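You operate a simulated robot arm through the tools that you are given. There is no shell and no other tool. Be economical: measure what you need, move in short steps, check, and stop when the job is done.

You run a simulated robot arm. Do the job below in one go: nothing can be reset, and whatever is moved stays where it is left.

## Task
Take the black stopper and put it on top of the blue tumbler.

Only the result counts: the job must be done as asked and must still hold three seconds after the hand-in. Knocking over, shifting, dropping, spilling or breaking anything else fails it. Lids that push on must go on centred and level and be pressed home; caps that screw on are set level and turned clockwise until they are tight.

## Robot
A 6-joint arm with a two-finger parallel gripper, fixed in place. Base frame: the origin is at the foot of the arm, x ahead of it, y to its left, z up; the work surface is at about z = 0. Units: m, rad, N and s.
With the tool pointing down near the work surface it reaches from about 0.16 to 0.42 m from the base axis. Its first joint turns from -1.152 to 1.152 rad. Payload 1.57 kg.
The tool frame sits at the grasp point between the pads (the TCP): z along the fingers, y along the line on which they close. The tips reach 0.03 m beyond it. The gripper opens to 0.08 m. The fingers are 0.017 m wide and 0.012 m thick; the gripper's body (0.04 by 0.082 m) begins 0.08 m behind the TCP.
Orientation is that of the tool frame in the base frame, as a unit quaternion [x, y, z, w]. With the fingers straight down and closing along the base's y, the tool's x points along the base's -x, its y along +y and its z along -z.

## Interface
- The arm moves only by the tool arm_command. Its arguments are lists of equal length, an entry for each row: "hand": the closure, from 0 (fully open) to 1 (shut); "delta_pos": the shift along the base's x, y, z in m, a list of three; "angular": the turn, a rotation vector about the base's x, y, z in rad, a list of three. In form: {"hand": [hand, ...], "delta_pos": [[x, y, z], ...], "angular": [[rx, ry, rz], ...]}. A call has 1 to 12 rows; each row shifts and turns the commanded pose from where the row before left it. Each row takes 0.2 s and may step no farther than 0.05 m and 0.15 rad from the row before; otherwise, or with a gripper value out of range, the whole call is refused. Where a pose cannot be reached the arm comes as near as it can. A force on the tool above 40 N (or 10 N above the force at the start of the call, whichever is more), or a blocked arm, ends the call early, and 0.2 s more pass. Each finger travels about 0.153 m/s and halts on what it meets, pressing with about 30 N; the grip force reading is that of the motor and also rises with nothing between the fingers. The clock runs only during rows and for 0.2 s after the last one: add rows that do not move to give the fingers time. The reply holds the time, the measured pose of the TCP, the force on the tool along the base axes, the opening and the grip force, in the units named above and with some noise, and new pictures: "pictures" is both (left out), scene, wrist or none.
- Cameras (640 x 400 px; columns grow to the right, rows downward): "scene" is fixed at [0.0542, -0.3268, 0.4302]; the picture's right is [0.80, -0.60, 0.00], its down [-0.31, -0.42, -0.85] and it looks along [0.51, 0.69, -0.52] (base axes); focal length 290 px, centre (320, 200). "wrist" rides on the gripper at [-0.032, 0, -0.078] in the tool frame; the picture's right is [0.00, -1.00, 0.00], its down [0.97, 0.00, -0.24] and it looks along [0.24, 0.00, 0.97] (tool axes); focal length 218 px, centre (320, 200).
- measure_at(camera, pixels): for up to 12 pixels [column, row] of the newest picture of that camera ("zoom" is the newest enlarged one), the place [x, y, z] in the base frame of the surface seen there, good to about 0.002 m. The clock stands still meanwhile.
- zoom(camera, box): a new picture of the part [left, top, right, bottom] of that camera's present view, enlarged. The clock stands still meanwhile.
- close_job(): hands the job in; it is judged then, once.

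Keep the steps short. Do not move on a guess: measure, check each grasp and each placing, and mend mistakes. In all there are 60 turns and 120 pictures (those below and enlarged ones count). Leave the gripper open and the arm clear of the work at the hand-in unless told otherwise, and finish with a single line.

The tools are called as a command line: name --argument value ..., lists and objects as JSON in quotes. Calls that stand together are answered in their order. arm_command: Moves the arm, as the interface text tells. Its arguments: {"type":"object","properties":{"hand":{"type":"array"},"delta_pos":{"type":"array"},"angular":{"type":"array"},"pictures":{"type":"string","enum":["both","scene","wrist","none"]}},"required":["hand","delta_pos","angular"]} The other tools are called the same way: measure_at (camera, pixels) gives the place of the surface under pixels of a picture; zoom (camera, box) takes an enlarged picture of a part of a camera's view; close_job () hands the job in.

At the start:

```text
clock: 0.0
eef_pos: [0.213, 0.0832, 0.2877]
tool_rot: [-0.001, 1.0, 0.0, 0.0]
ft_force: [0.3, 0.9, -0.3]
grip_width: 0.0799
grip_force: 0.0
```

scene: 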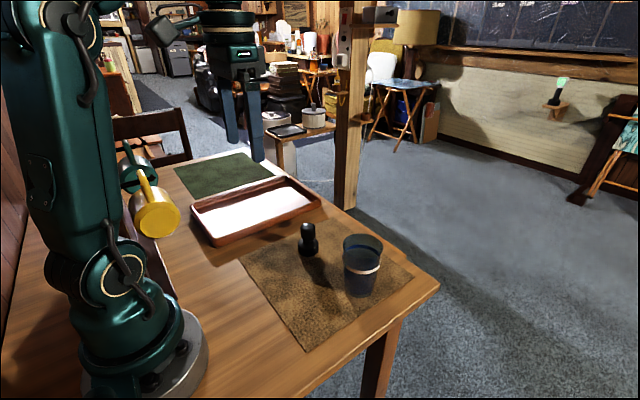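
wrist: 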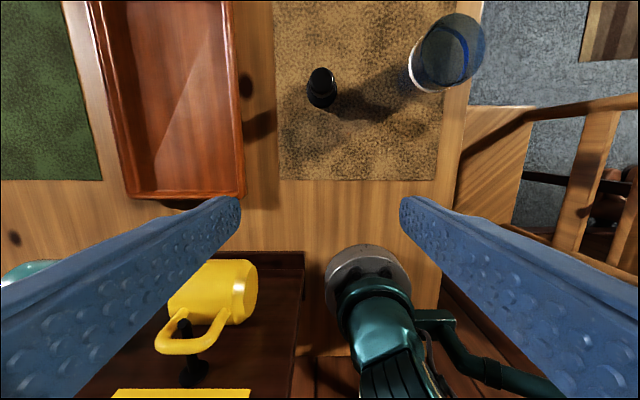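

The black stopper is near scene (308,240) and the blue tumbler near (362,265). I'll zoom in on both before measuring.

zoom --camera "scene" --box '[270, 200, 414, 310]'

zoom --camera "wrist" --box '[280, 0, 500, 138]'

measure_at --camera "scene" --pixels '[[308, 226], [308, 232], [308, 242], [309, 252], [362, 234], [362, 250], [362, 272], [362, 292], [345, 240], [382, 245], [340, 310], [290, 262]]'

```text
3.64 times, centred on (342, 255) of scene
```

zoom: 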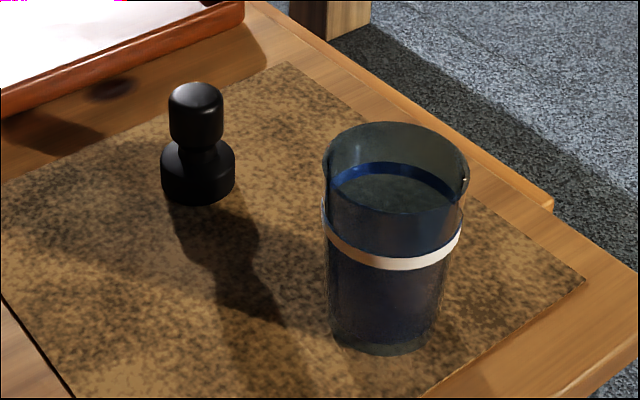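

```text
2.90 times, centred on (390, 69) of wrist
```

zoom: 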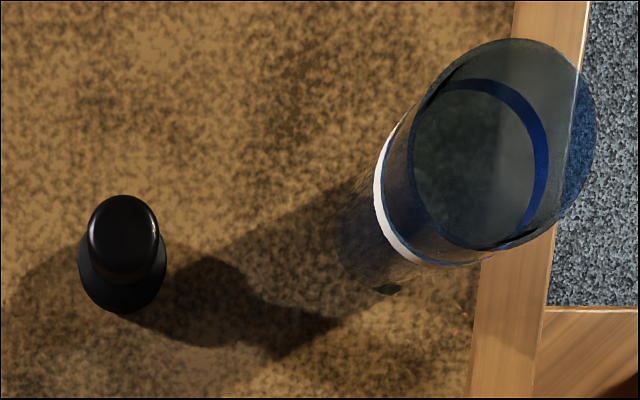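

```text
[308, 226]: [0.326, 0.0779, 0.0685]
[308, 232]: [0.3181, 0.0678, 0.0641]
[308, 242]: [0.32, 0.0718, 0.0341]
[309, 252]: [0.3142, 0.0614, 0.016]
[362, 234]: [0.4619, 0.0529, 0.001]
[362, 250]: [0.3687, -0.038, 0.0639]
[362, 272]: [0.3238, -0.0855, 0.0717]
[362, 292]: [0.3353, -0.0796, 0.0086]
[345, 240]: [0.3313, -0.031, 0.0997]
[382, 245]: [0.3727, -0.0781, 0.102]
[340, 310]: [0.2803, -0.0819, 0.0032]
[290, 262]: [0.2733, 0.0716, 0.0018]
```

The stopper is about 43 mm across, but the tumbler rim is about 70 mm, so I need to know how the tumbler's top is built. I'll zoom in closer and probe the rim and the area inside it.

zoom --camera "scene" --box '[336, 228, 392, 263]'

measure_at --camera "zoom" --pixels '[[300, 70], [300, 120], [300, 170], [300, 210], [300, 250], [300, 300], [300, 350], [200, 200], [400, 200], [120, 150], [500, 180], [300, 385]]'

measure_at --camera "wrist" --pixels '[[322, 72], [322, 80], [322, 100], [450, 50], [440, 40], [435, 60], [465, 40], [455, 15], [484, 40], [425, 50], [452, 85], [411, 72]]'

```text
11.43 times, centred on (364, 246) of scene
```

zoom: 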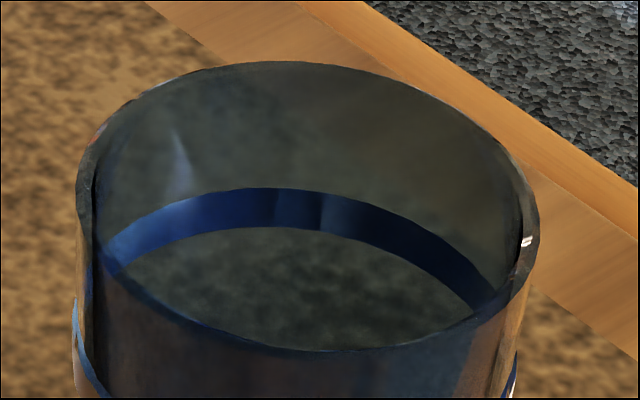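

```text
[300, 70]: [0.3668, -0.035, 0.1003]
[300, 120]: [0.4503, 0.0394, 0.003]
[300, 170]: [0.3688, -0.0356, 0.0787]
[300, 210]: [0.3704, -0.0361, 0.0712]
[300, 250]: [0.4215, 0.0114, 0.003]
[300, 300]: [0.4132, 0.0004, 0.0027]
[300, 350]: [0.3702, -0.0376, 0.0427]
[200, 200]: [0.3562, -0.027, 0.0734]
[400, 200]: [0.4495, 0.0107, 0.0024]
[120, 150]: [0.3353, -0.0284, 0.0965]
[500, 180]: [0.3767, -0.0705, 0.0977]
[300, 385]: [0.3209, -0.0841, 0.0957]
```

```text
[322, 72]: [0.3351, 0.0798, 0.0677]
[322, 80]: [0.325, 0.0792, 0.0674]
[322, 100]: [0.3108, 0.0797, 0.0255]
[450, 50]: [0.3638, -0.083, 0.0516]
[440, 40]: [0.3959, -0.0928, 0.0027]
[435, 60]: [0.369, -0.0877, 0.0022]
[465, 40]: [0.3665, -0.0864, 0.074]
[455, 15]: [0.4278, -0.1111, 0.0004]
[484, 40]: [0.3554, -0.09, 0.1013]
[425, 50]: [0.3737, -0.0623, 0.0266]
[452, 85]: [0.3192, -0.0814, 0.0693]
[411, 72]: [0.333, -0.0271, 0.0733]
```

The rim readings give an outer diameter of about 70 mm, and the mouth seems open. I'll move the wrist camera over the tumbler, staying high, to check this before touching anything.

arm_command --hand '[0, 0, 0, 0]' --delta_pos '[[0.03, -0.04, 0], [0.03, -0.04, 0], [0.02, -0.04, 0], [0, -0.02, 0]]' --angular '[[0, 0, 0], [0, 0, 0], [0, 0, 0], [0, 0, 0]]'

```text
clock: 1.0
eef_pos: [0.2901, -0.0555, 0.2845]
tool_rot: [-0.001, 1.0, 0.001, 0.002]
ft_force: [0.3, -0.2, -0.3]
grip_width: 0.0798
grip_force: 0.0
out of reach, approached as far as the arm can: row 3
```

scene: 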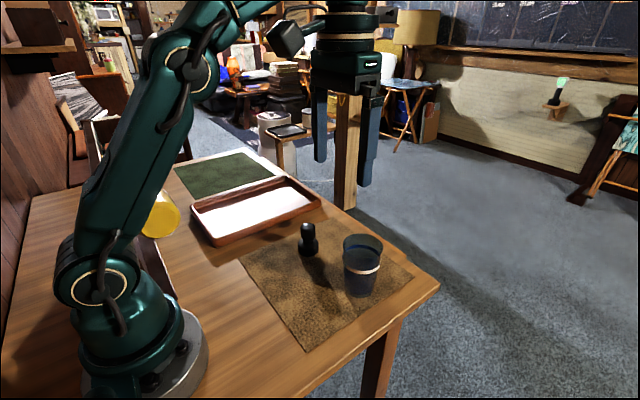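
wrist: 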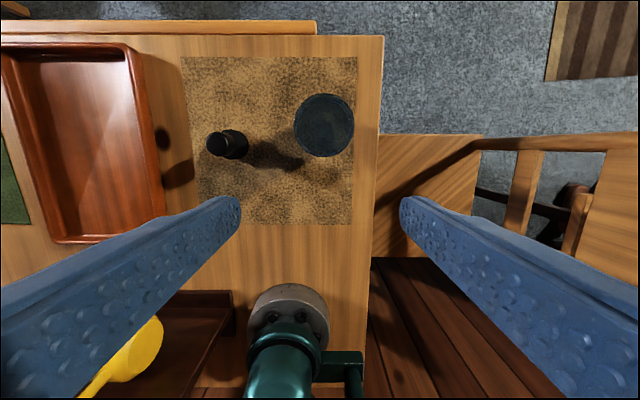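

From above, the tumbler is at wrist (324,125). I'll zoom into it and sample rows across the mouth.

zoom --camera "wrist" --box '[276, 95, 372, 155]'

measure_at --camera "zoom" --pixels '[[320, 60], [320, 120], [320, 160], [320, 200], [320, 240], [320, 280], [320, 340], [320, 385], [200, 200], [260, 200], [400, 200], [460, 200]]'

zoom --camera "wrist" --box '[196, 120, 260, 160]'

```text
6.67 times, centred on (324, 125) of wrist
```

zoom: 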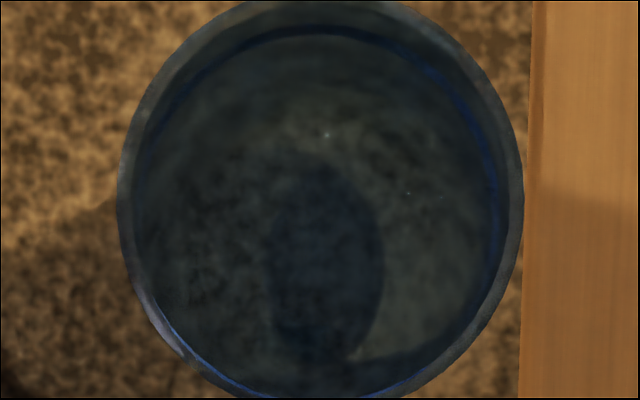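

```text
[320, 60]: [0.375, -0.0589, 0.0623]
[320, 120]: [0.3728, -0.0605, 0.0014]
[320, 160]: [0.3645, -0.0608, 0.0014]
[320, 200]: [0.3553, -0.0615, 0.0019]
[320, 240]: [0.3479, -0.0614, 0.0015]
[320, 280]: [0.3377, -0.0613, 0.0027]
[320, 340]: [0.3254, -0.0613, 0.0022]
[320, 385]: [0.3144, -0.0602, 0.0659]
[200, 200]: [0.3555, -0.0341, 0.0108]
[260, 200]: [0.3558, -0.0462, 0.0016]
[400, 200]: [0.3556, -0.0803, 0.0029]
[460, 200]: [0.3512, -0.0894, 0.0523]
```

```text
10.00 times, centred on (228, 140) of wrist
```

zoom: 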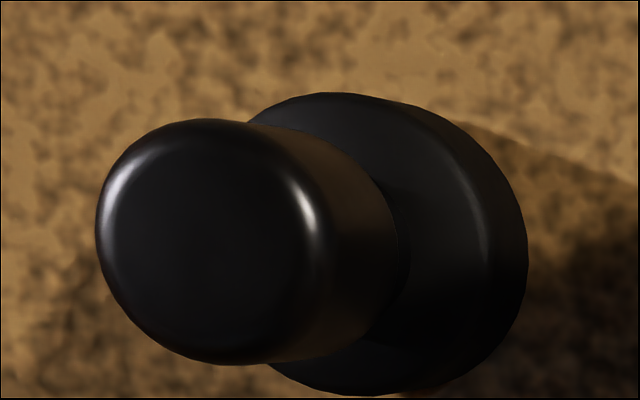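

Inside the mouth the depth reads the mat (z about 0.002). Since readings can pass through glass, I can't tell by sight whether the top is closed, so I'll check by touch while lowering the stopper. First I need the stopper's position, measured on this enlarged wrist view.

measure_at --camera "zoom" --pixels '[[200, 150], [200, 230], [200, 330], [120, 240], [280, 240], [350, 250], [440, 250], [505, 250], [330, 110], [340, 385], [200, 130], [515, 230]]'

measure_at --camera "wrist" --pixels '[[295, 125], [353, 125], [324, 96], [324, 154], [304, 104], [344, 104], [304, 146], [344, 146]]'

zoom --camera "scene" --box '[284, 215, 332, 265]'

```text
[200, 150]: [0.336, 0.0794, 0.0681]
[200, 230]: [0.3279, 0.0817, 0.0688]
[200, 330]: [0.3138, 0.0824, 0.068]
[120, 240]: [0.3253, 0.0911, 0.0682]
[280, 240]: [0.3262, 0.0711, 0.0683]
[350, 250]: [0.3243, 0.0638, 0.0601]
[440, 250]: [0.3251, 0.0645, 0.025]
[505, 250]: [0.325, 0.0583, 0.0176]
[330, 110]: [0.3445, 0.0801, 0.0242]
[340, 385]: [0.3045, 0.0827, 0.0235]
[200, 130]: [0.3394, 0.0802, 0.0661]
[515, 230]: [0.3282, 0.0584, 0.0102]
```

```text
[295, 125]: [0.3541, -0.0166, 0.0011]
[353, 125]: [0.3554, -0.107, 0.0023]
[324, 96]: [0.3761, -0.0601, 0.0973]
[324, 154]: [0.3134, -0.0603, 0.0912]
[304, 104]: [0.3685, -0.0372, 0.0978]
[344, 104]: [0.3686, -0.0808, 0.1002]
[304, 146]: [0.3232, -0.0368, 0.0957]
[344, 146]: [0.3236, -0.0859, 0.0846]
```

```text
8.00 times, centred on (308, 240) of scene
```

zoom: 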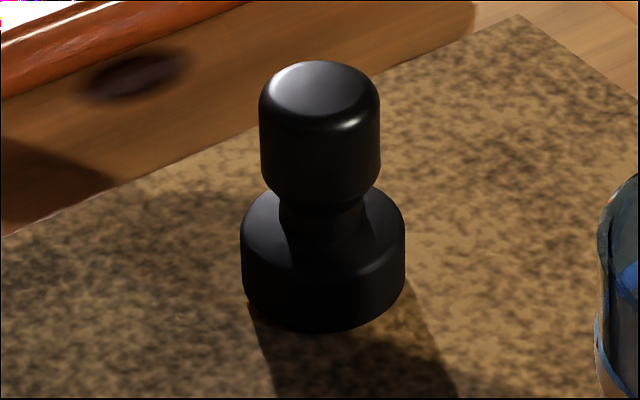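

The stopper is upright at about (0.3265, 0.081). Its knob is about 30 mm across from z 0.037 to 0.068, on a 44 mm base. The tumbler axis is at about (0.345, -0.060) with the rim at z 0.10. Next I'll move above the stopper with the fingers still high.

arm_command --hand '[0, 0, 0, 0, 0, 0]' --delta_pos '[[0, 0.045, 0], [0, 0.045, -0.03], [0.01, 0.0465, -0.04], [0.013, 0, -0.04], [0.013, 0, -0.025], [0, 0, 0]]' --angular '[[0, 0, 0], [0, 0, 0], [0, 0, 0], [0, 0, 0], [0, 0, 0], [0, 0, 0]]'

```text
refused: row 2 steps farther than a row can; nothing moved
```

The step was too long, so I'll split it into shorter rows.

arm_command --hand '[0, 0, 0, 0, 0, 0, 0]' --delta_pos '[[0, 0.04, 0], [0, 0.04, -0.02], [0, 0.04, -0.02], [0.01, 0.0165, -0.035], [0.013, 0, -0.035], [0.013, 0, -0.025], [0, 0, 0]]' --angular '[[0, 0, 0], [0, 0, 0], [0, 0, 0], [0, 0, 0], [0, 0, 0], [0, 0, 0], [0, 0, 0]]'

```text
clock: 2.6
eef_pos: [0.327, 0.0805, 0.1481]
tool_rot: [-0.001, 1.0, 0.0, 0.0]
ft_force: [-0.5, 0.6, 0.1]
grip_width: 0.0802
grip_force: 0.1
```

scene: 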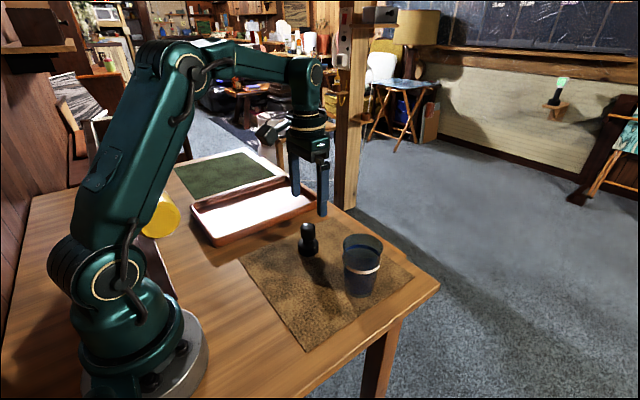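
wrist: 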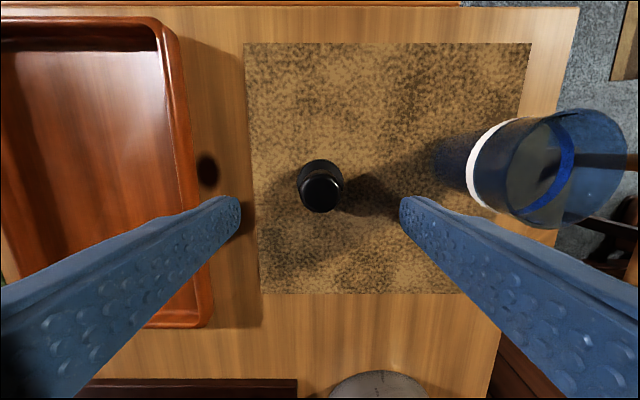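

The TCP is at (0.327, 0.0805) and the stopper is centred between the fingers at wrist (321,192). I'll go down to z 0.061, which puts the tips at about 0.031, just above the base flange, and check before closing.

arm_command --hand '[0, 0, 0, 0]' --delta_pos '[[0, 0, -0.035], [0, 0, -0.032], [0, 0, -0.02], [0, 0, 0]]' --angular '[[0, 0, 0], [0, 0, 0], [0, 0, 0], [0, 0, 0]]'

measure_at --camera "wrist" --pixels '[[320, 200], [320, 250], [300, 230], [340, 230]]'

```text
clock: 3.6
eef_pos: [0.3258, 0.0793, 0.0604]
tool_rot: [-0.001, 1.0, 0.0, 0.0]
ft_force: [0.6, 0.4, 0.5]
grip_width: 0.0801
grip_force: 0.1
```

scene: 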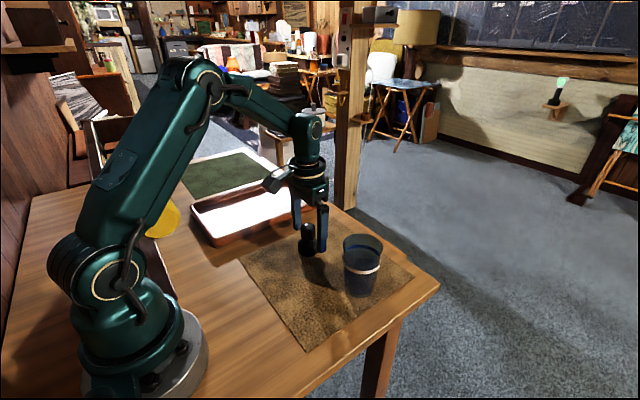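
wrist: 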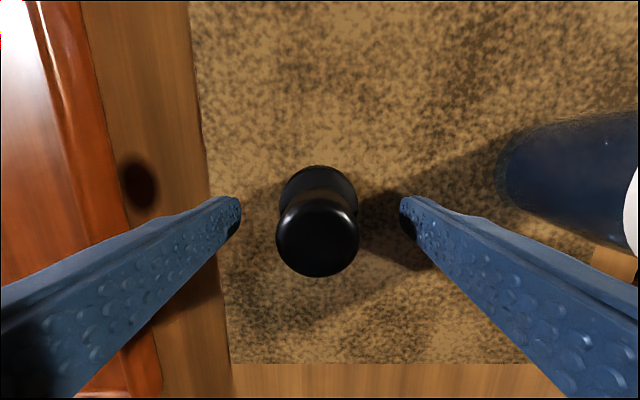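

```text
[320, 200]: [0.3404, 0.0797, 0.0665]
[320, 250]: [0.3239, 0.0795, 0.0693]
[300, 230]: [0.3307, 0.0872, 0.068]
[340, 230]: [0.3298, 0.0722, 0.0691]
```

The knob sits centrally between the pads (columns 276–360). I'll close the fingers in steps.

arm_command --hand '[0.4, 0.55, 0.7, 0.75, 0.75]' --delta_pos '[[0, 0, 0], [0, 0, 0], [0, 0, 0], [0, 0, 0], [0, 0, 0]]' --angular '[[0, 0, 0], [0, 0, 0], [0, 0, 0], [0, 0, 0], [0, 0, 0]]'

```text
clock: 4.8
eef_pos: [0.3272, 0.0783, 0.0626]
tool_rot: [-0.001, 1.0, -0.001, 0.0]
ft_force: [1.0, -0.7, 1.3]
grip_width: 0.031
grip_force: 30.1
```

scene: 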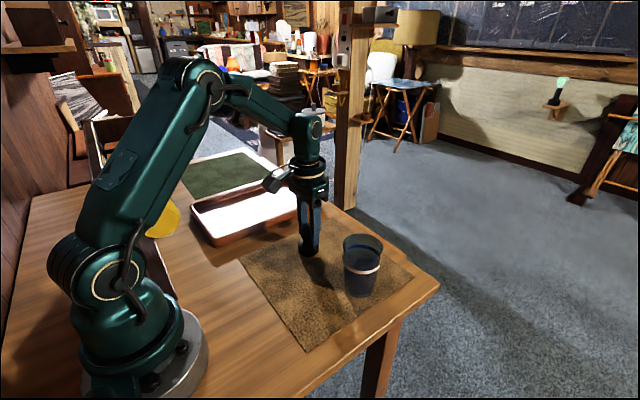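
wrist: 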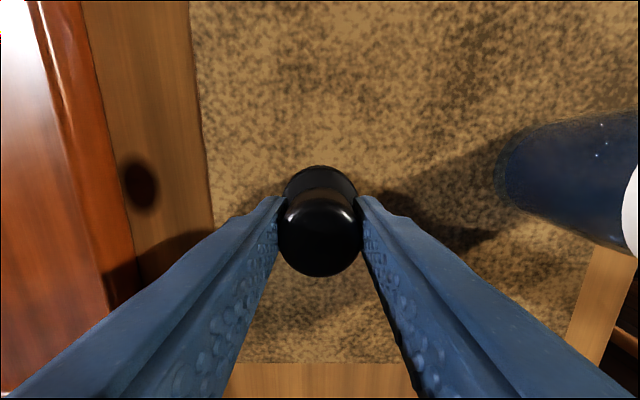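

The stopper is gripped at a width of 0.031 m and 30 N. I'll lift it straight up to z about 0.185, which puts its bottom at about 0.125.

arm_command --hand '[0.75, 0.75, 0.75, 0.75, 0.75]' --delta_pos '[[0, 0, 0.02], [0, 0, 0.035], [0, 0, 0.035], [0, 0, 0.035], [0, 0, 0]]' --angular '[[0, 0, 0], [0, 0, 0], [0, 0, 0], [0, 0, 0], [0, 0, 0]]'

zoom --camera "scene" --box '[270, 160, 414, 310]'

```text
clock: 6.0
eef_pos: [0.3262, 0.0794, 0.1874]
tool_rot: [-0.001, 1.0, 0.0, 0.0]
ft_force: [0.5, -0.2, 0.0]
grip_width: 0.0199
grip_force: 0.1
```

scene: 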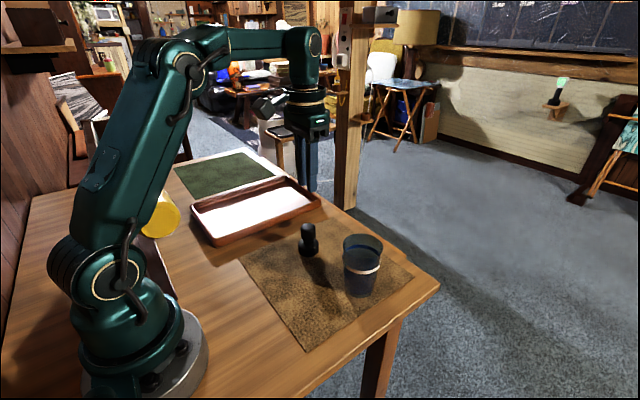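
wrist: 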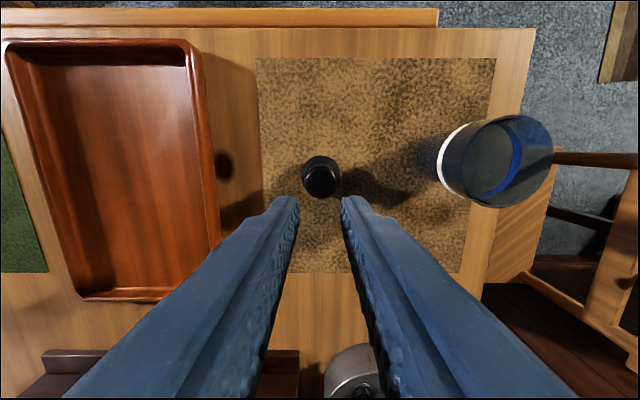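

```text
2.67 times, centred on (342, 235) of scene
```

zoom: 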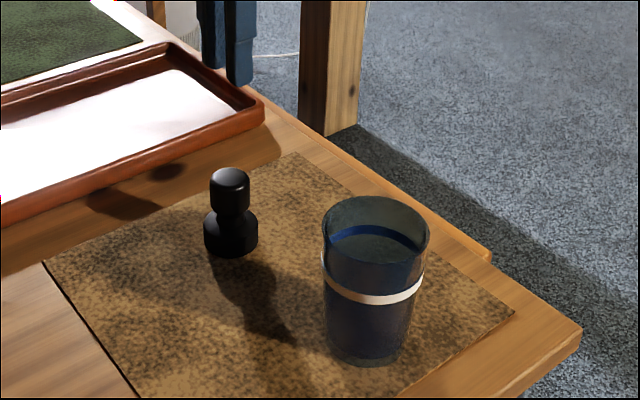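

The lift failed: the opening is now 0.020 m with no force, and the stopper is still standing on the mat, so the fingers slipped off the knob. I'll reopen them while I'm high and re-measure the stopper.

arm_command --hand '[0, 0, 0]' --delta_pos '[[0, 0, 0], [0, 0, 0], [0, 0, 0]]' --angular '[[0, 0, 0], [0, 0, 0], [0, 0, 0]]'

zoom --camera "wrist" --box '[288, 157, 352, 197]'

zoom --camera "scene" --box '[284, 218, 332, 260]'

measure_at --camera "wrist" --pixels '[[307, 180], [334, 180], [321, 167], [321, 192], [321, 180]]'

measure_at --camera "scene" --pixels '[[308, 228], [308, 232], [308, 236], [308, 239], [308, 241], [308, 243], [308, 245], [308, 248], [308, 252], [308, 255]]'

```text
clock: 6.8
eef_pos: [0.3255, 0.0799, 0.1884]
tool_rot: [0.0, 1.0, 0.0, 0.001]
ft_force: [0.1, 0.4, 0.0]
grip_width: 0.0801
grip_force: 0.0
```

scene: 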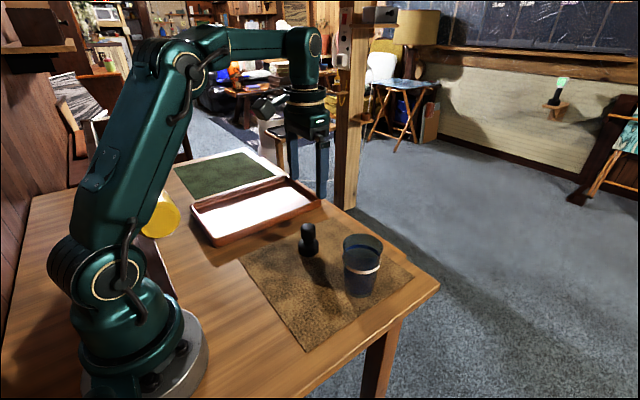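
wrist: 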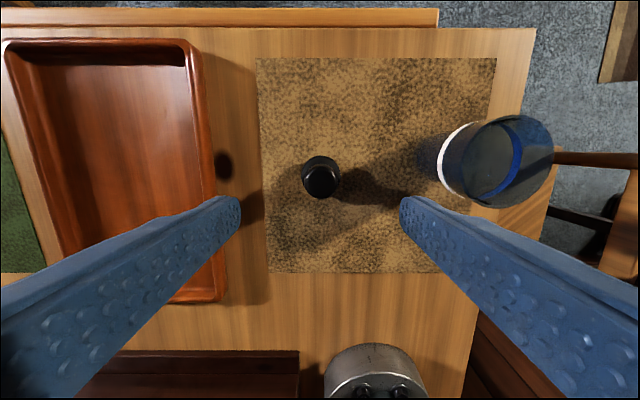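

```text
10.00 times, centred on (320, 177) of wrist
```

zoom: 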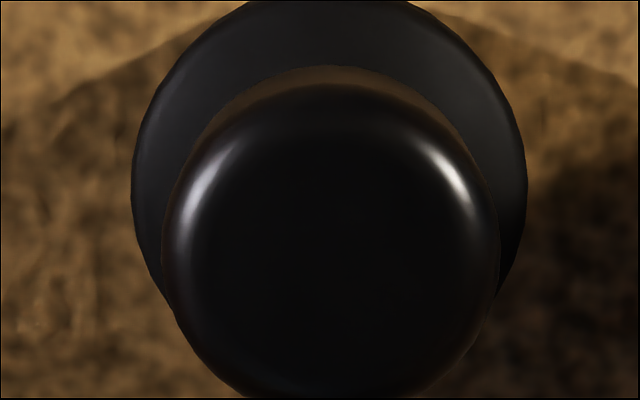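

```text
9.52 times, centred on (308, 239) of scene
```

zoom: 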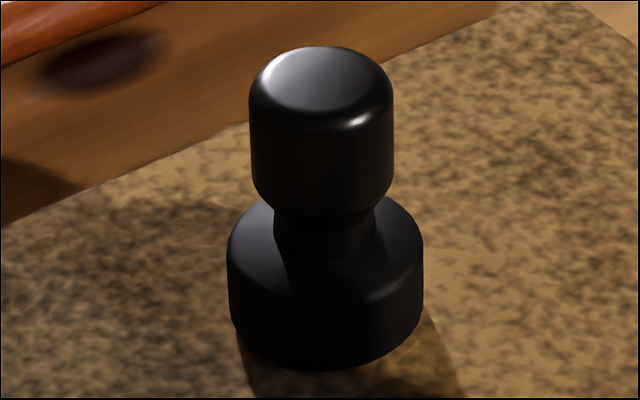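

```text
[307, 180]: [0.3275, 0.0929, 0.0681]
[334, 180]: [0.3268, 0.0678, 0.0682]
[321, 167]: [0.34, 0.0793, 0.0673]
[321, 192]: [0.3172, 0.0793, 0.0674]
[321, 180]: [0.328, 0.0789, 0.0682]
```

```text
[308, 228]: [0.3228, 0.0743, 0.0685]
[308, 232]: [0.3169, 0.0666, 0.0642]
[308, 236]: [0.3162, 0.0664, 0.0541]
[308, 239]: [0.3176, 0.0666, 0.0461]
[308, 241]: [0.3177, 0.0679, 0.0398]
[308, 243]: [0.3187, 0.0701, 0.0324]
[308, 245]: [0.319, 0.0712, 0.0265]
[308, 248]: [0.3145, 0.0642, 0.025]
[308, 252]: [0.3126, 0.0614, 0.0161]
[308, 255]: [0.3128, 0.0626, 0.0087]
```

The stopper hasn't moved and is still at (0.3275, 0.0797). The straight part of the knob runs from z 0.040 to 0.065 and the flange top is at 0.025. I'll grip again, lower this time (TCP about 0.058), with full closure.

arm_command --hand '[0, 0, 0, 0, 0]' --delta_pos '[[0.0015, 0, -0.04], [0, 0, -0.04], [0, 0, -0.035], [0, 0, -0.013], [0, 0, 0]]' --angular '[[0, 0, 0], [0, 0, 0], [0, 0, 0], [0, 0, 0], [0, 0, 0]]' --pictures "none"

arm_command --hand '[0.4, 0.6, 1, 1, 1, 1]' --delta_pos '[[0, 0, 0], [0, 0, 0], [0, 0, 0], [0, 0, 0], [0, 0, 0], [0, 0, 0]]' --angular '[[0, 0, 0], [0, 0, 0], [0, 0, 0], [0, 0, 0], [0, 0, 0], [0, 0, 0]]'

zoom --camera "scene" --box '[270, 180, 350, 265]'

```text
clock: 8.0
eef_pos: [0.3294, 0.0793, 0.0576]
tool_rot: [-0.001, 1.0, -0.001, 0.0]
ft_force: [0.2, -0.1, -0.7]
grip_width: 0.08
grip_force: 0.1
```

```text
clock: 9.4
eef_pos: [0.3298, 0.0801, 0.0575]
tool_rot: [-0.001, 1.0, 0.0, 0.0]
ft_force: [1.0, 1.0, 0.0]
grip_width: 0.0299
grip_force: 30.1
```

scene: 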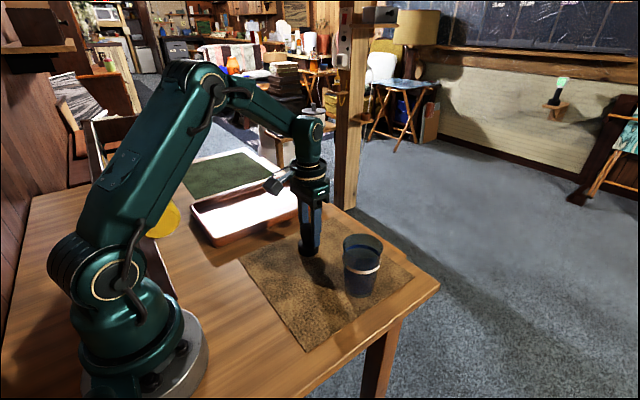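
wrist: 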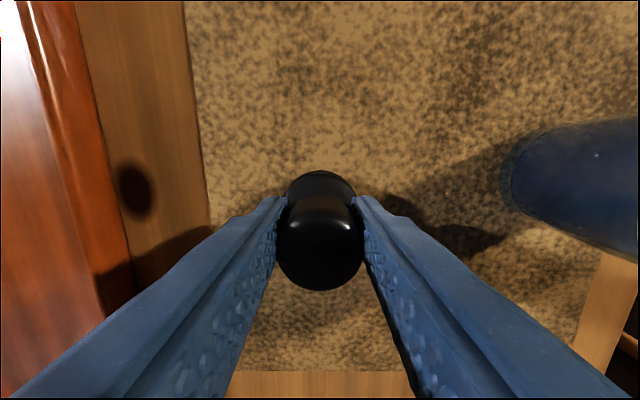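

```text
4.71 times, centred on (310, 222) of scene
```

zoom: 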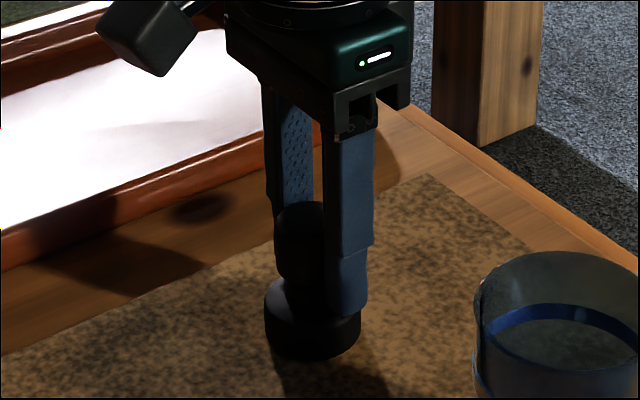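

The grip reads 0.030 m at 30 N. I'll try a slow lift of 12 mm and watch the width and force.

arm_command --hand '[1, 1, 1, 1, 1]' --delta_pos '[[0, 0, 0.002], [0, 0, 0.003], [0, 0, 0.003], [0, 0, 0.004], [0, 0, 0]]' --angular '[[0, 0, 0], [0, 0, 0], [0, 0, 0], [0, 0, 0], [0, 0, 0]]'

zoom --camera "scene" --box '[270, 180, 350, 265]'

```text
clock: 10.6
eef_pos: [0.3291, 0.08, 0.0698]
tool_rot: [0.0, 1.0, 0.001, 0.0]
ft_force: [-0.3, -0.7, -2.3]
grip_width: 0.03
grip_force: 29.8
```

scene: 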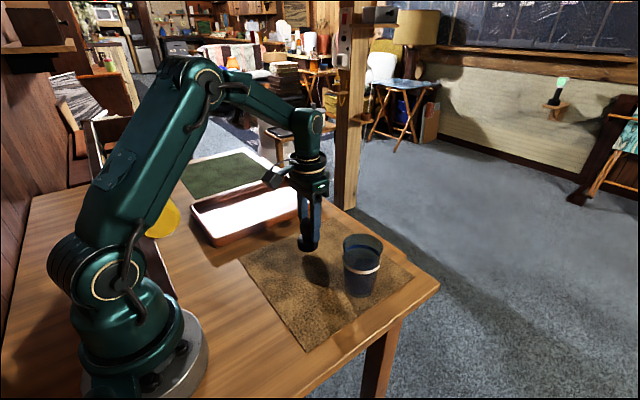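
wrist: 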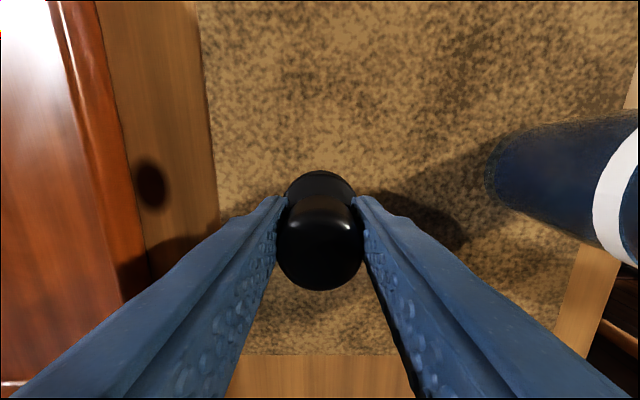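

```text
4.71 times, centred on (310, 222) of scene
```

zoom: 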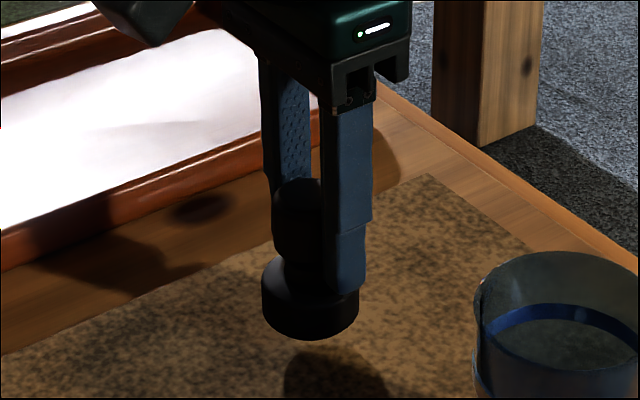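

It's holding this time: the stopper is off the mat, the width is steady and the load is about 2 N. I'll keep lifting gently to TCP z about 0.185.

arm_command --hand '[1, 1, 1, 1, 1, 1, 1, 1, 1, 1, 1, 1]' --delta_pos '[[0, 0, 0.006], [0, 0, 0.01], [0, 0, 0.012], [0, 0, 0.012], [0, 0, 0.012], [0, 0, 0.012], [0, 0, 0.012], [0, 0, 0.012], [0, 0, 0.012], [0, 0, 0.01], [0, 0, 0.005], [0, 0, 0]]' --angular '[[0, 0, 0], [0, 0, 0], [0, 0, 0], [0, 0, 0], [0, 0, 0], [0, 0, 0], [0, 0, 0], [0, 0, 0], [0, 0, 0], [0, 0, 0], [0, 0, 0], [0, 0, 0]]'

```text
clock: 13.2
eef_pos: [0.327, 0.0816, 0.1854]
tool_rot: [-0.001, 1.0, 0.0, 0.001]
ft_force: [0.0, 0.5, -0.9]
grip_width: 0.0302
grip_force: 29.9
```

scene: 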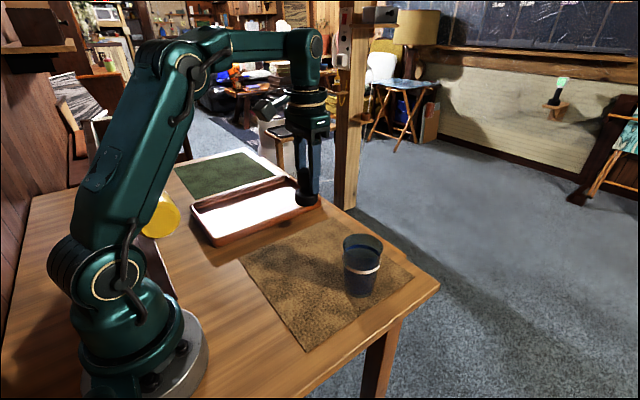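
wrist: 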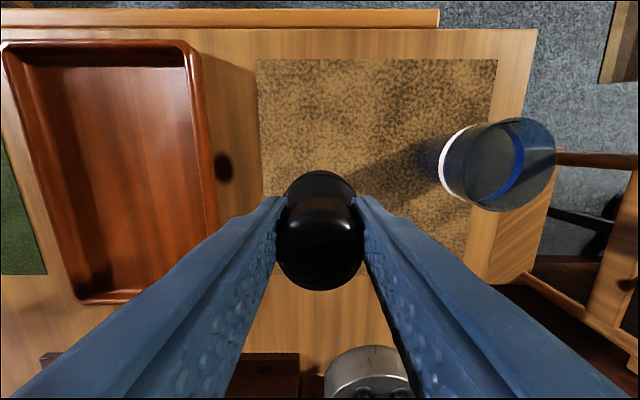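

It's held firmly. I'll carry it over the tumbler axis in small steps with the bottom at about z 0.127, which clears the rim by 27 mm.

arm_command --hand '[1, 1, 1, 1, 1, 1, 1, 1, 1, 1, 1, 1]' --delta_pos '[[0.001, -0.007, 0], [0.002, -0.013, 0], [0.002, -0.015, 0], [0.002, -0.015, 0], [0.002, -0.015, 0], [0.002, -0.015, 0], [0.002, -0.015, 0], [0.002, -0.015, 0], [0.002, -0.015, 0], [0.0015, -0.01, 0], [0, -0.005, 0], [0, 0, 0]]' --angular '[[0, 0, 0], [0, 0, 0], [0, 0, 0], [0, 0, 0], [0, 0, 0], [0, 0, 0], [0, 0, 0], [0, 0, 0], [0, 0, 0], [0, 0, 0], [0, 0, 0], [0, 0, 0]]'

zoom --camera "scene" --box '[300, 180, 420, 305]'

zoom --camera "wrist" --box '[240, 120, 400, 300]'

```text
clock: 15.8
eef_pos: [0.3466, -0.0601, 0.1858]
tool_rot: [0.0, 1.0, -0.001, 0.001]
ft_force: [-0.4, -0.2, -0.3]
grip_width: 0.0301
grip_force: 29.6
```

scene: 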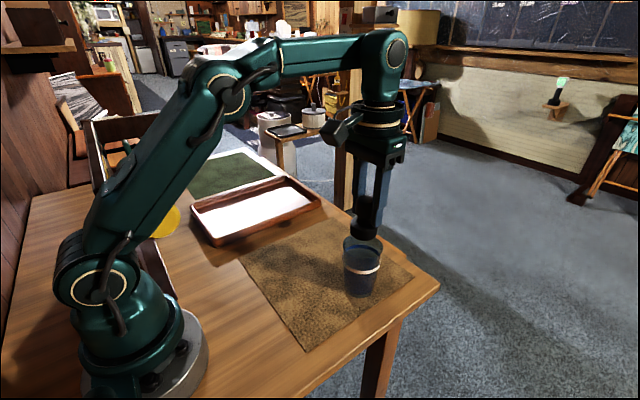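
wrist: 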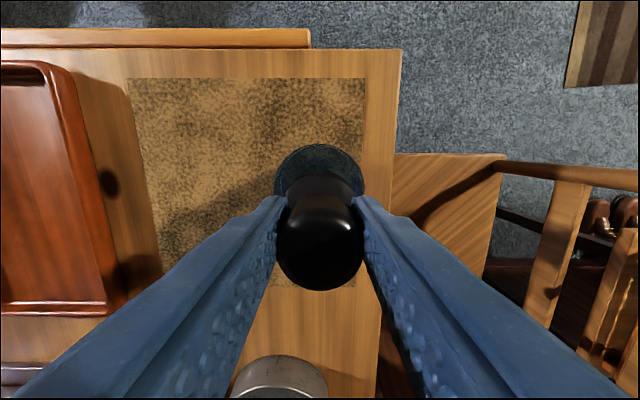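

```text
3.20 times, centred on (360, 242) of scene
```

zoom: 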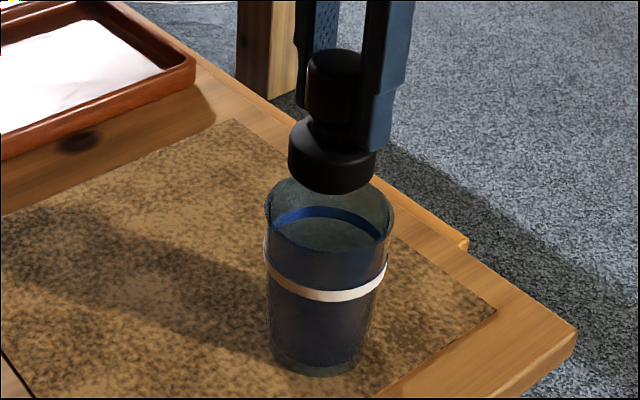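

```text
2.22 times, centred on (320, 210) of wrist
```

zoom: 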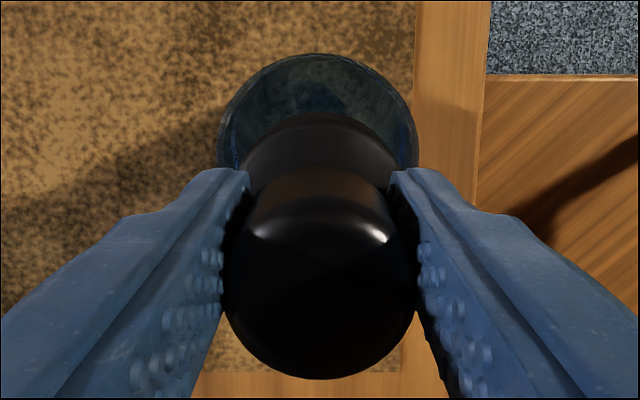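

The stopper is centred above the mouth. I'll lower it to a few mm above the rim, then feel for contact in 1.5 mm steps.

arm_command --hand '[1, 1, 1, 1, 1]' --delta_pos '[[0, 0, -0.006], [0, 0, -0.008], [0, 0, -0.006], [0, 0, -0.003], [0, 0, 0]]' --angular '[[0, 0, 0], [0, 0, 0], [0, 0, 0], [0, 0, 0], [0, 0, 0]]' --pictures "none"

arm_command --hand '[1, 1, 1, 1]' --delta_pos '[[0, 0, -0.0015], [0, 0, -0.0015], [0, 0, -0.0015], [0, 0, 0]]' --angular '[[0, 0, 0], [0, 0, 0], [0, 0, 0], [0, 0, 0]]'

zoom --camera "scene" --box '[320, 205, 400, 265]'

```text
clock: 17.0
eef_pos: [0.3471, -0.0621, 0.1633]
tool_rot: [0.0, 1.0, 0.0, -0.001]
ft_force: [0.3, 0.7, -1.1]
grip_width: 0.0299
grip_force: 29.8
```

```text
clock: 18.0
eef_pos: [0.3457, -0.0614, 0.1582]
tool_rot: [-0.001, 1.0, 0.0, 0.0]
ft_force: [0.1, 0.0, -0.1]
grip_width: 0.0302
grip_force: 29.7
```

scene: 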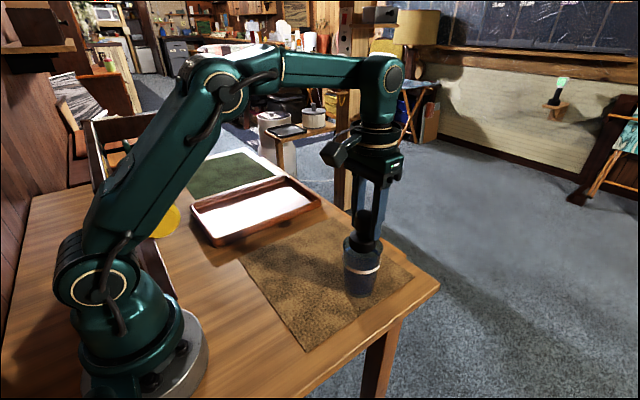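
wrist: 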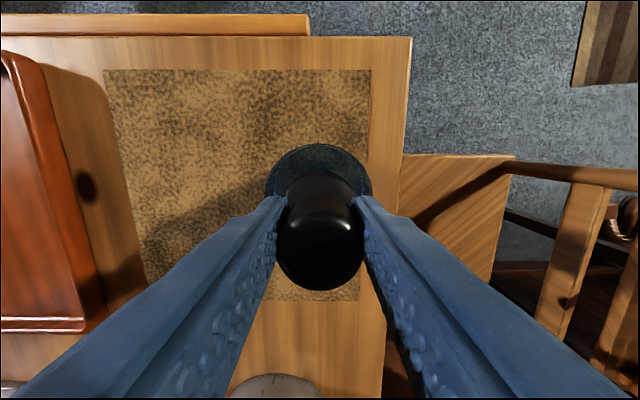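

```text
6.67 times, centred on (360, 235) of scene
```

zoom: 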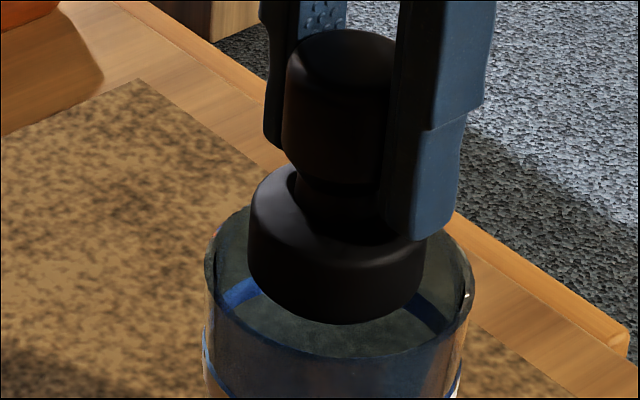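

There's no contact yet, with the bottom at about z 0.1005, level with the rim. I'll go 6 mm further in fine steps.

arm_command --hand '[1, 1, 1, 1, 1]' --delta_pos '[[0, 0, -0.0015], [0, 0, -0.0015], [0, 0, -0.0015], [0, 0, -0.0015], [0, 0, 0]]' --angular '[[0, 0, 0], [0, 0, 0], [0, 0, 0], [0, 0, 0], [0, 0, 0]]' --pictures "scene"

zoom --camera "scene" --box '[320, 205, 400, 265]'

```text
clock: 19.2
eef_pos: [0.3486, -0.061, 0.1536]
tool_rot: [-0.001, 1.0, 0.0, 0.002]
ft_force: [-0.6, -0.3, 32.0]
grip_width: 0.0303
grip_force: 30.3
```

scene: 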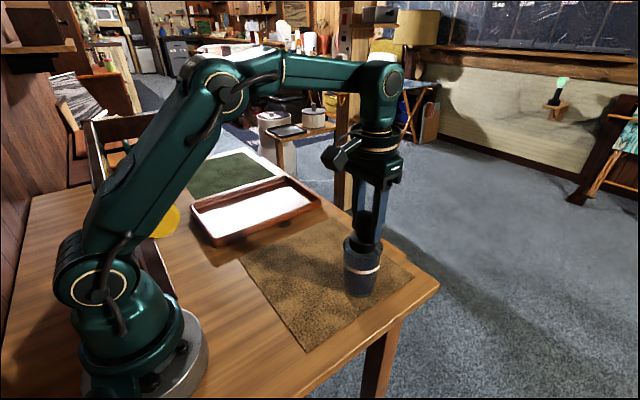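

```text
6.67 times, centred on (360, 235) of scene
```

zoom: 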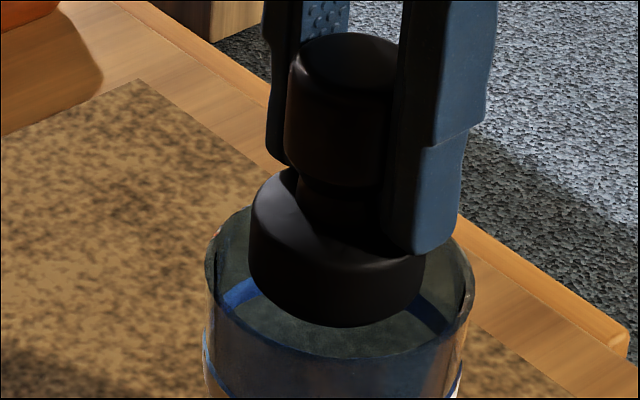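

I feel firm contact: 32 N upward, with the stopper stopped at rim height and not dropping in. So the tumbler has a clear closed top. I'll back off to relieve the pressure before letting go.

arm_command --hand '[1, 1, 1]' --delta_pos '[[0, 0, -0.0], [0, 0, 0.0015], [0, 0, 0.0]]' --angular '[[0, 0, 0], [0, 0, 0], [0, 0, 0]]' --pictures "none"

```text
clock: 20.0
eef_pos: [0.3456, -0.06, 0.1541]
tool_rot: [-0.001, 1.0, 0.0, -0.001]
ft_force: [5.8, -2.6, 13.3]
grip_width: 0.03
grip_force: 30.1
```

arm_command --hand '[1, 1, 1]' --delta_pos '[[0, 0, 0.001], [0, 0, 0], [0, 0, 0.0]]' --angular '[[0, 0, 0], [0, 0, 0], [0, 0, 0]]'

zoom --camera "scene" --box '[310, 205, 410, 305]'

```text
clock: 20.8
eef_pos: [0.3468, -0.0612, 0.1532]
tool_rot: [-0.001, 1.0, 0.001, -0.002]
ft_force: [2.0, 0.1, 2.8]
grip_width: 0.0303
grip_force: 29.6
```

scene: 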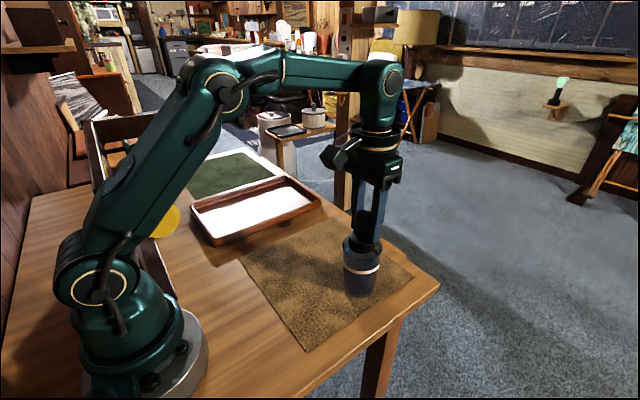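
wrist: 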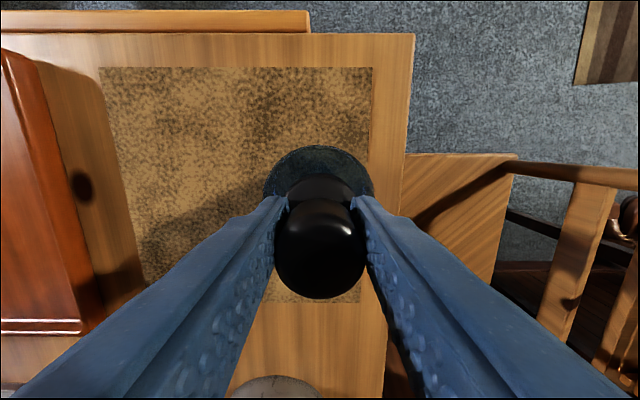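

```text
4.00 times, centred on (360, 255) of scene
```

zoom: 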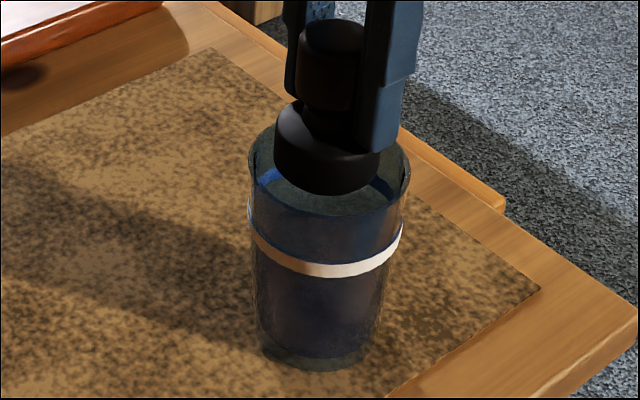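

The load is now about 3 N and the stopper sits centred on the rim ellipse. I'll open the fingers gradually and watch for any drop.

arm_command --hand '[0.6, 0.58, 0.55, 0.5, 0.5]' --delta_pos '[[0, 0, 0], [0, 0, 0], [0, 0, 0], [0, 0, 0], [0, 0, 0]]' --angular '[[0, 0, 0], [0, 0, 0], [0, 0, 0], [0, 0, 0], [0, 0, 0]]'

zoom --camera "scene" --box '[310, 205, 410, 305]'

```text
clock: 22.0
eef_pos: [0.3455, -0.0605, 0.1545]
tool_rot: [-0.001, 1.0, 0.0, 0.0]
ft_force: [0.6, -0.4, -0.1]
grip_width: 0.0402
grip_force: 0.1
```

scene: 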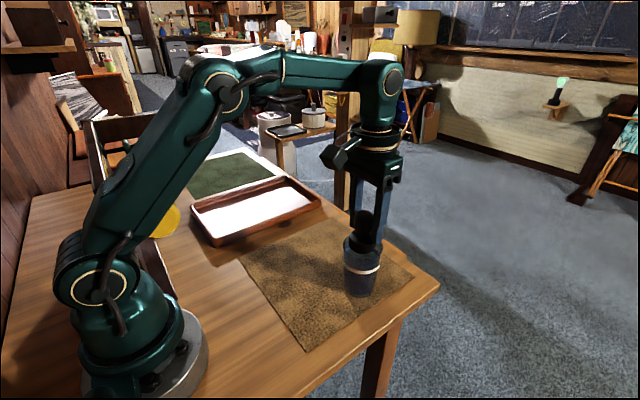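
wrist: 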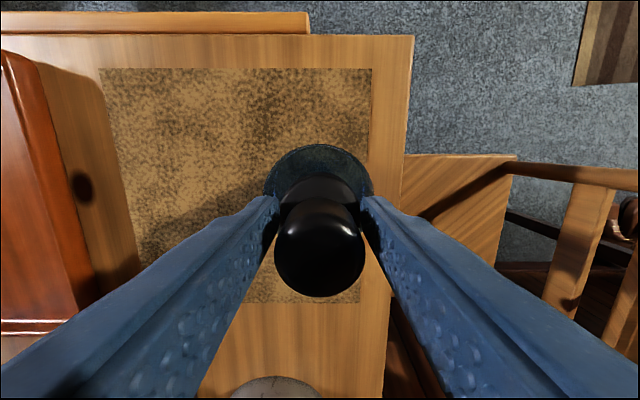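

```text
4.00 times, centred on (360, 255) of scene
```

zoom: 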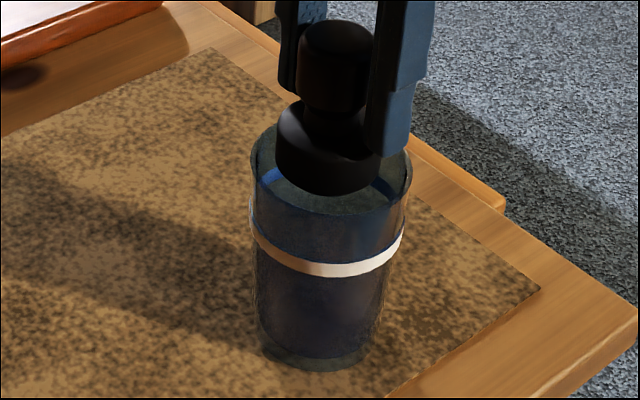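

The stopper stands on its own on the tumbler. I'll open the fingers more, lift straight up, and then back away.

arm_command --hand '[0.3, 0.1, 0, 0, 0, 0, 0, 0, 0]' --delta_pos '[[0, 0, 0], [0, 0, 0], [0, 0, 0.01], [0, 0, 0.02], [0, 0, 0.03], [-0.01, 0, 0.03], [-0.04, 0, 0.02], [-0.04, 0, 0.01], [0, 0, 0]]' --angular '[[0, 0, 0], [0, 0, 0], [0, 0, 0], [0, 0, 0], [0, 0, 0], [0, 0, 0], [0, 0, 0], [0, 0, 0], [0, 0, 0]]'

zoom --camera "scene" --box '[310, 195, 420, 305]'

measure_at --camera "scene" --pixels '[[362, 213], [362, 225], [362, 243], [362, 272]]'

```text
clock: 24.0
eef_pos: [0.2581, -0.0603, 0.275]
tool_rot: [-0.001, 1.0, 0.0, 0.0]
ft_force: [0.6, -0.1, 0.3]
grip_width: 0.0801
grip_force: 0.0
```

scene: 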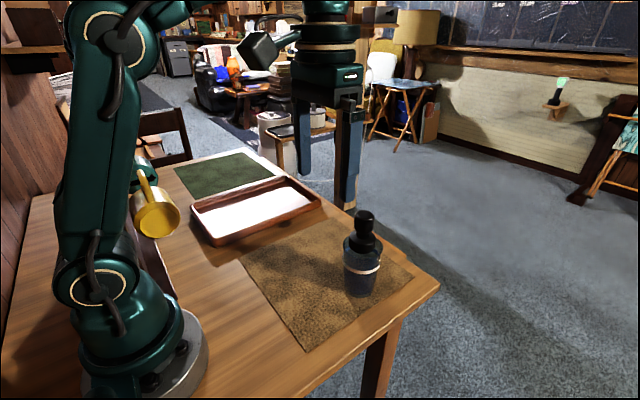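
wrist: 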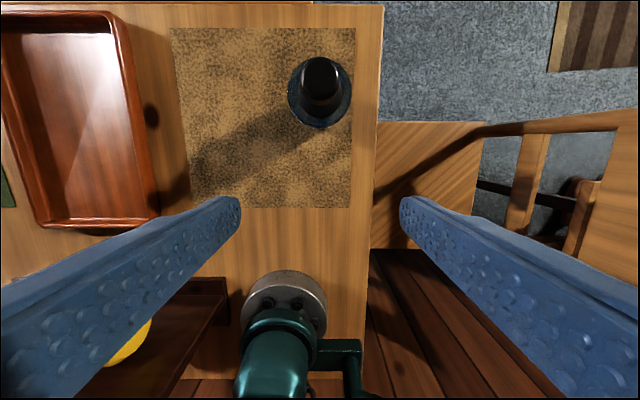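

```text
3.64 times, centred on (365, 250) of scene
```

zoom: 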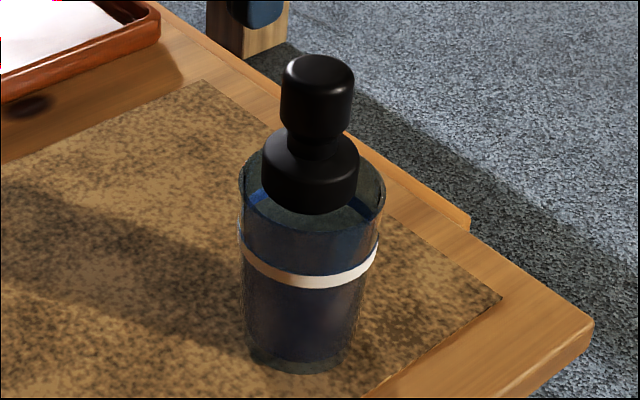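

```text
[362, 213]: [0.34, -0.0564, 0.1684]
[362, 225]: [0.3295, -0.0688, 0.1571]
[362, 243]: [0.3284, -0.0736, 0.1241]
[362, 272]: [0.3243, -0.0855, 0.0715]
```

The stopper's top reads z 0.168, which is the 0.10 rim plus its 0.068 height. It stands upright and centred on the tumbler, and the tumbler hasn't moved. The gripper is open and clear, so I'm handing in.

close_job

```text
The job is handed in.
```

The black stopper is standing upright and centred on top of the blue tumbler, with nothing else moved, the gripper open and the arm clear.
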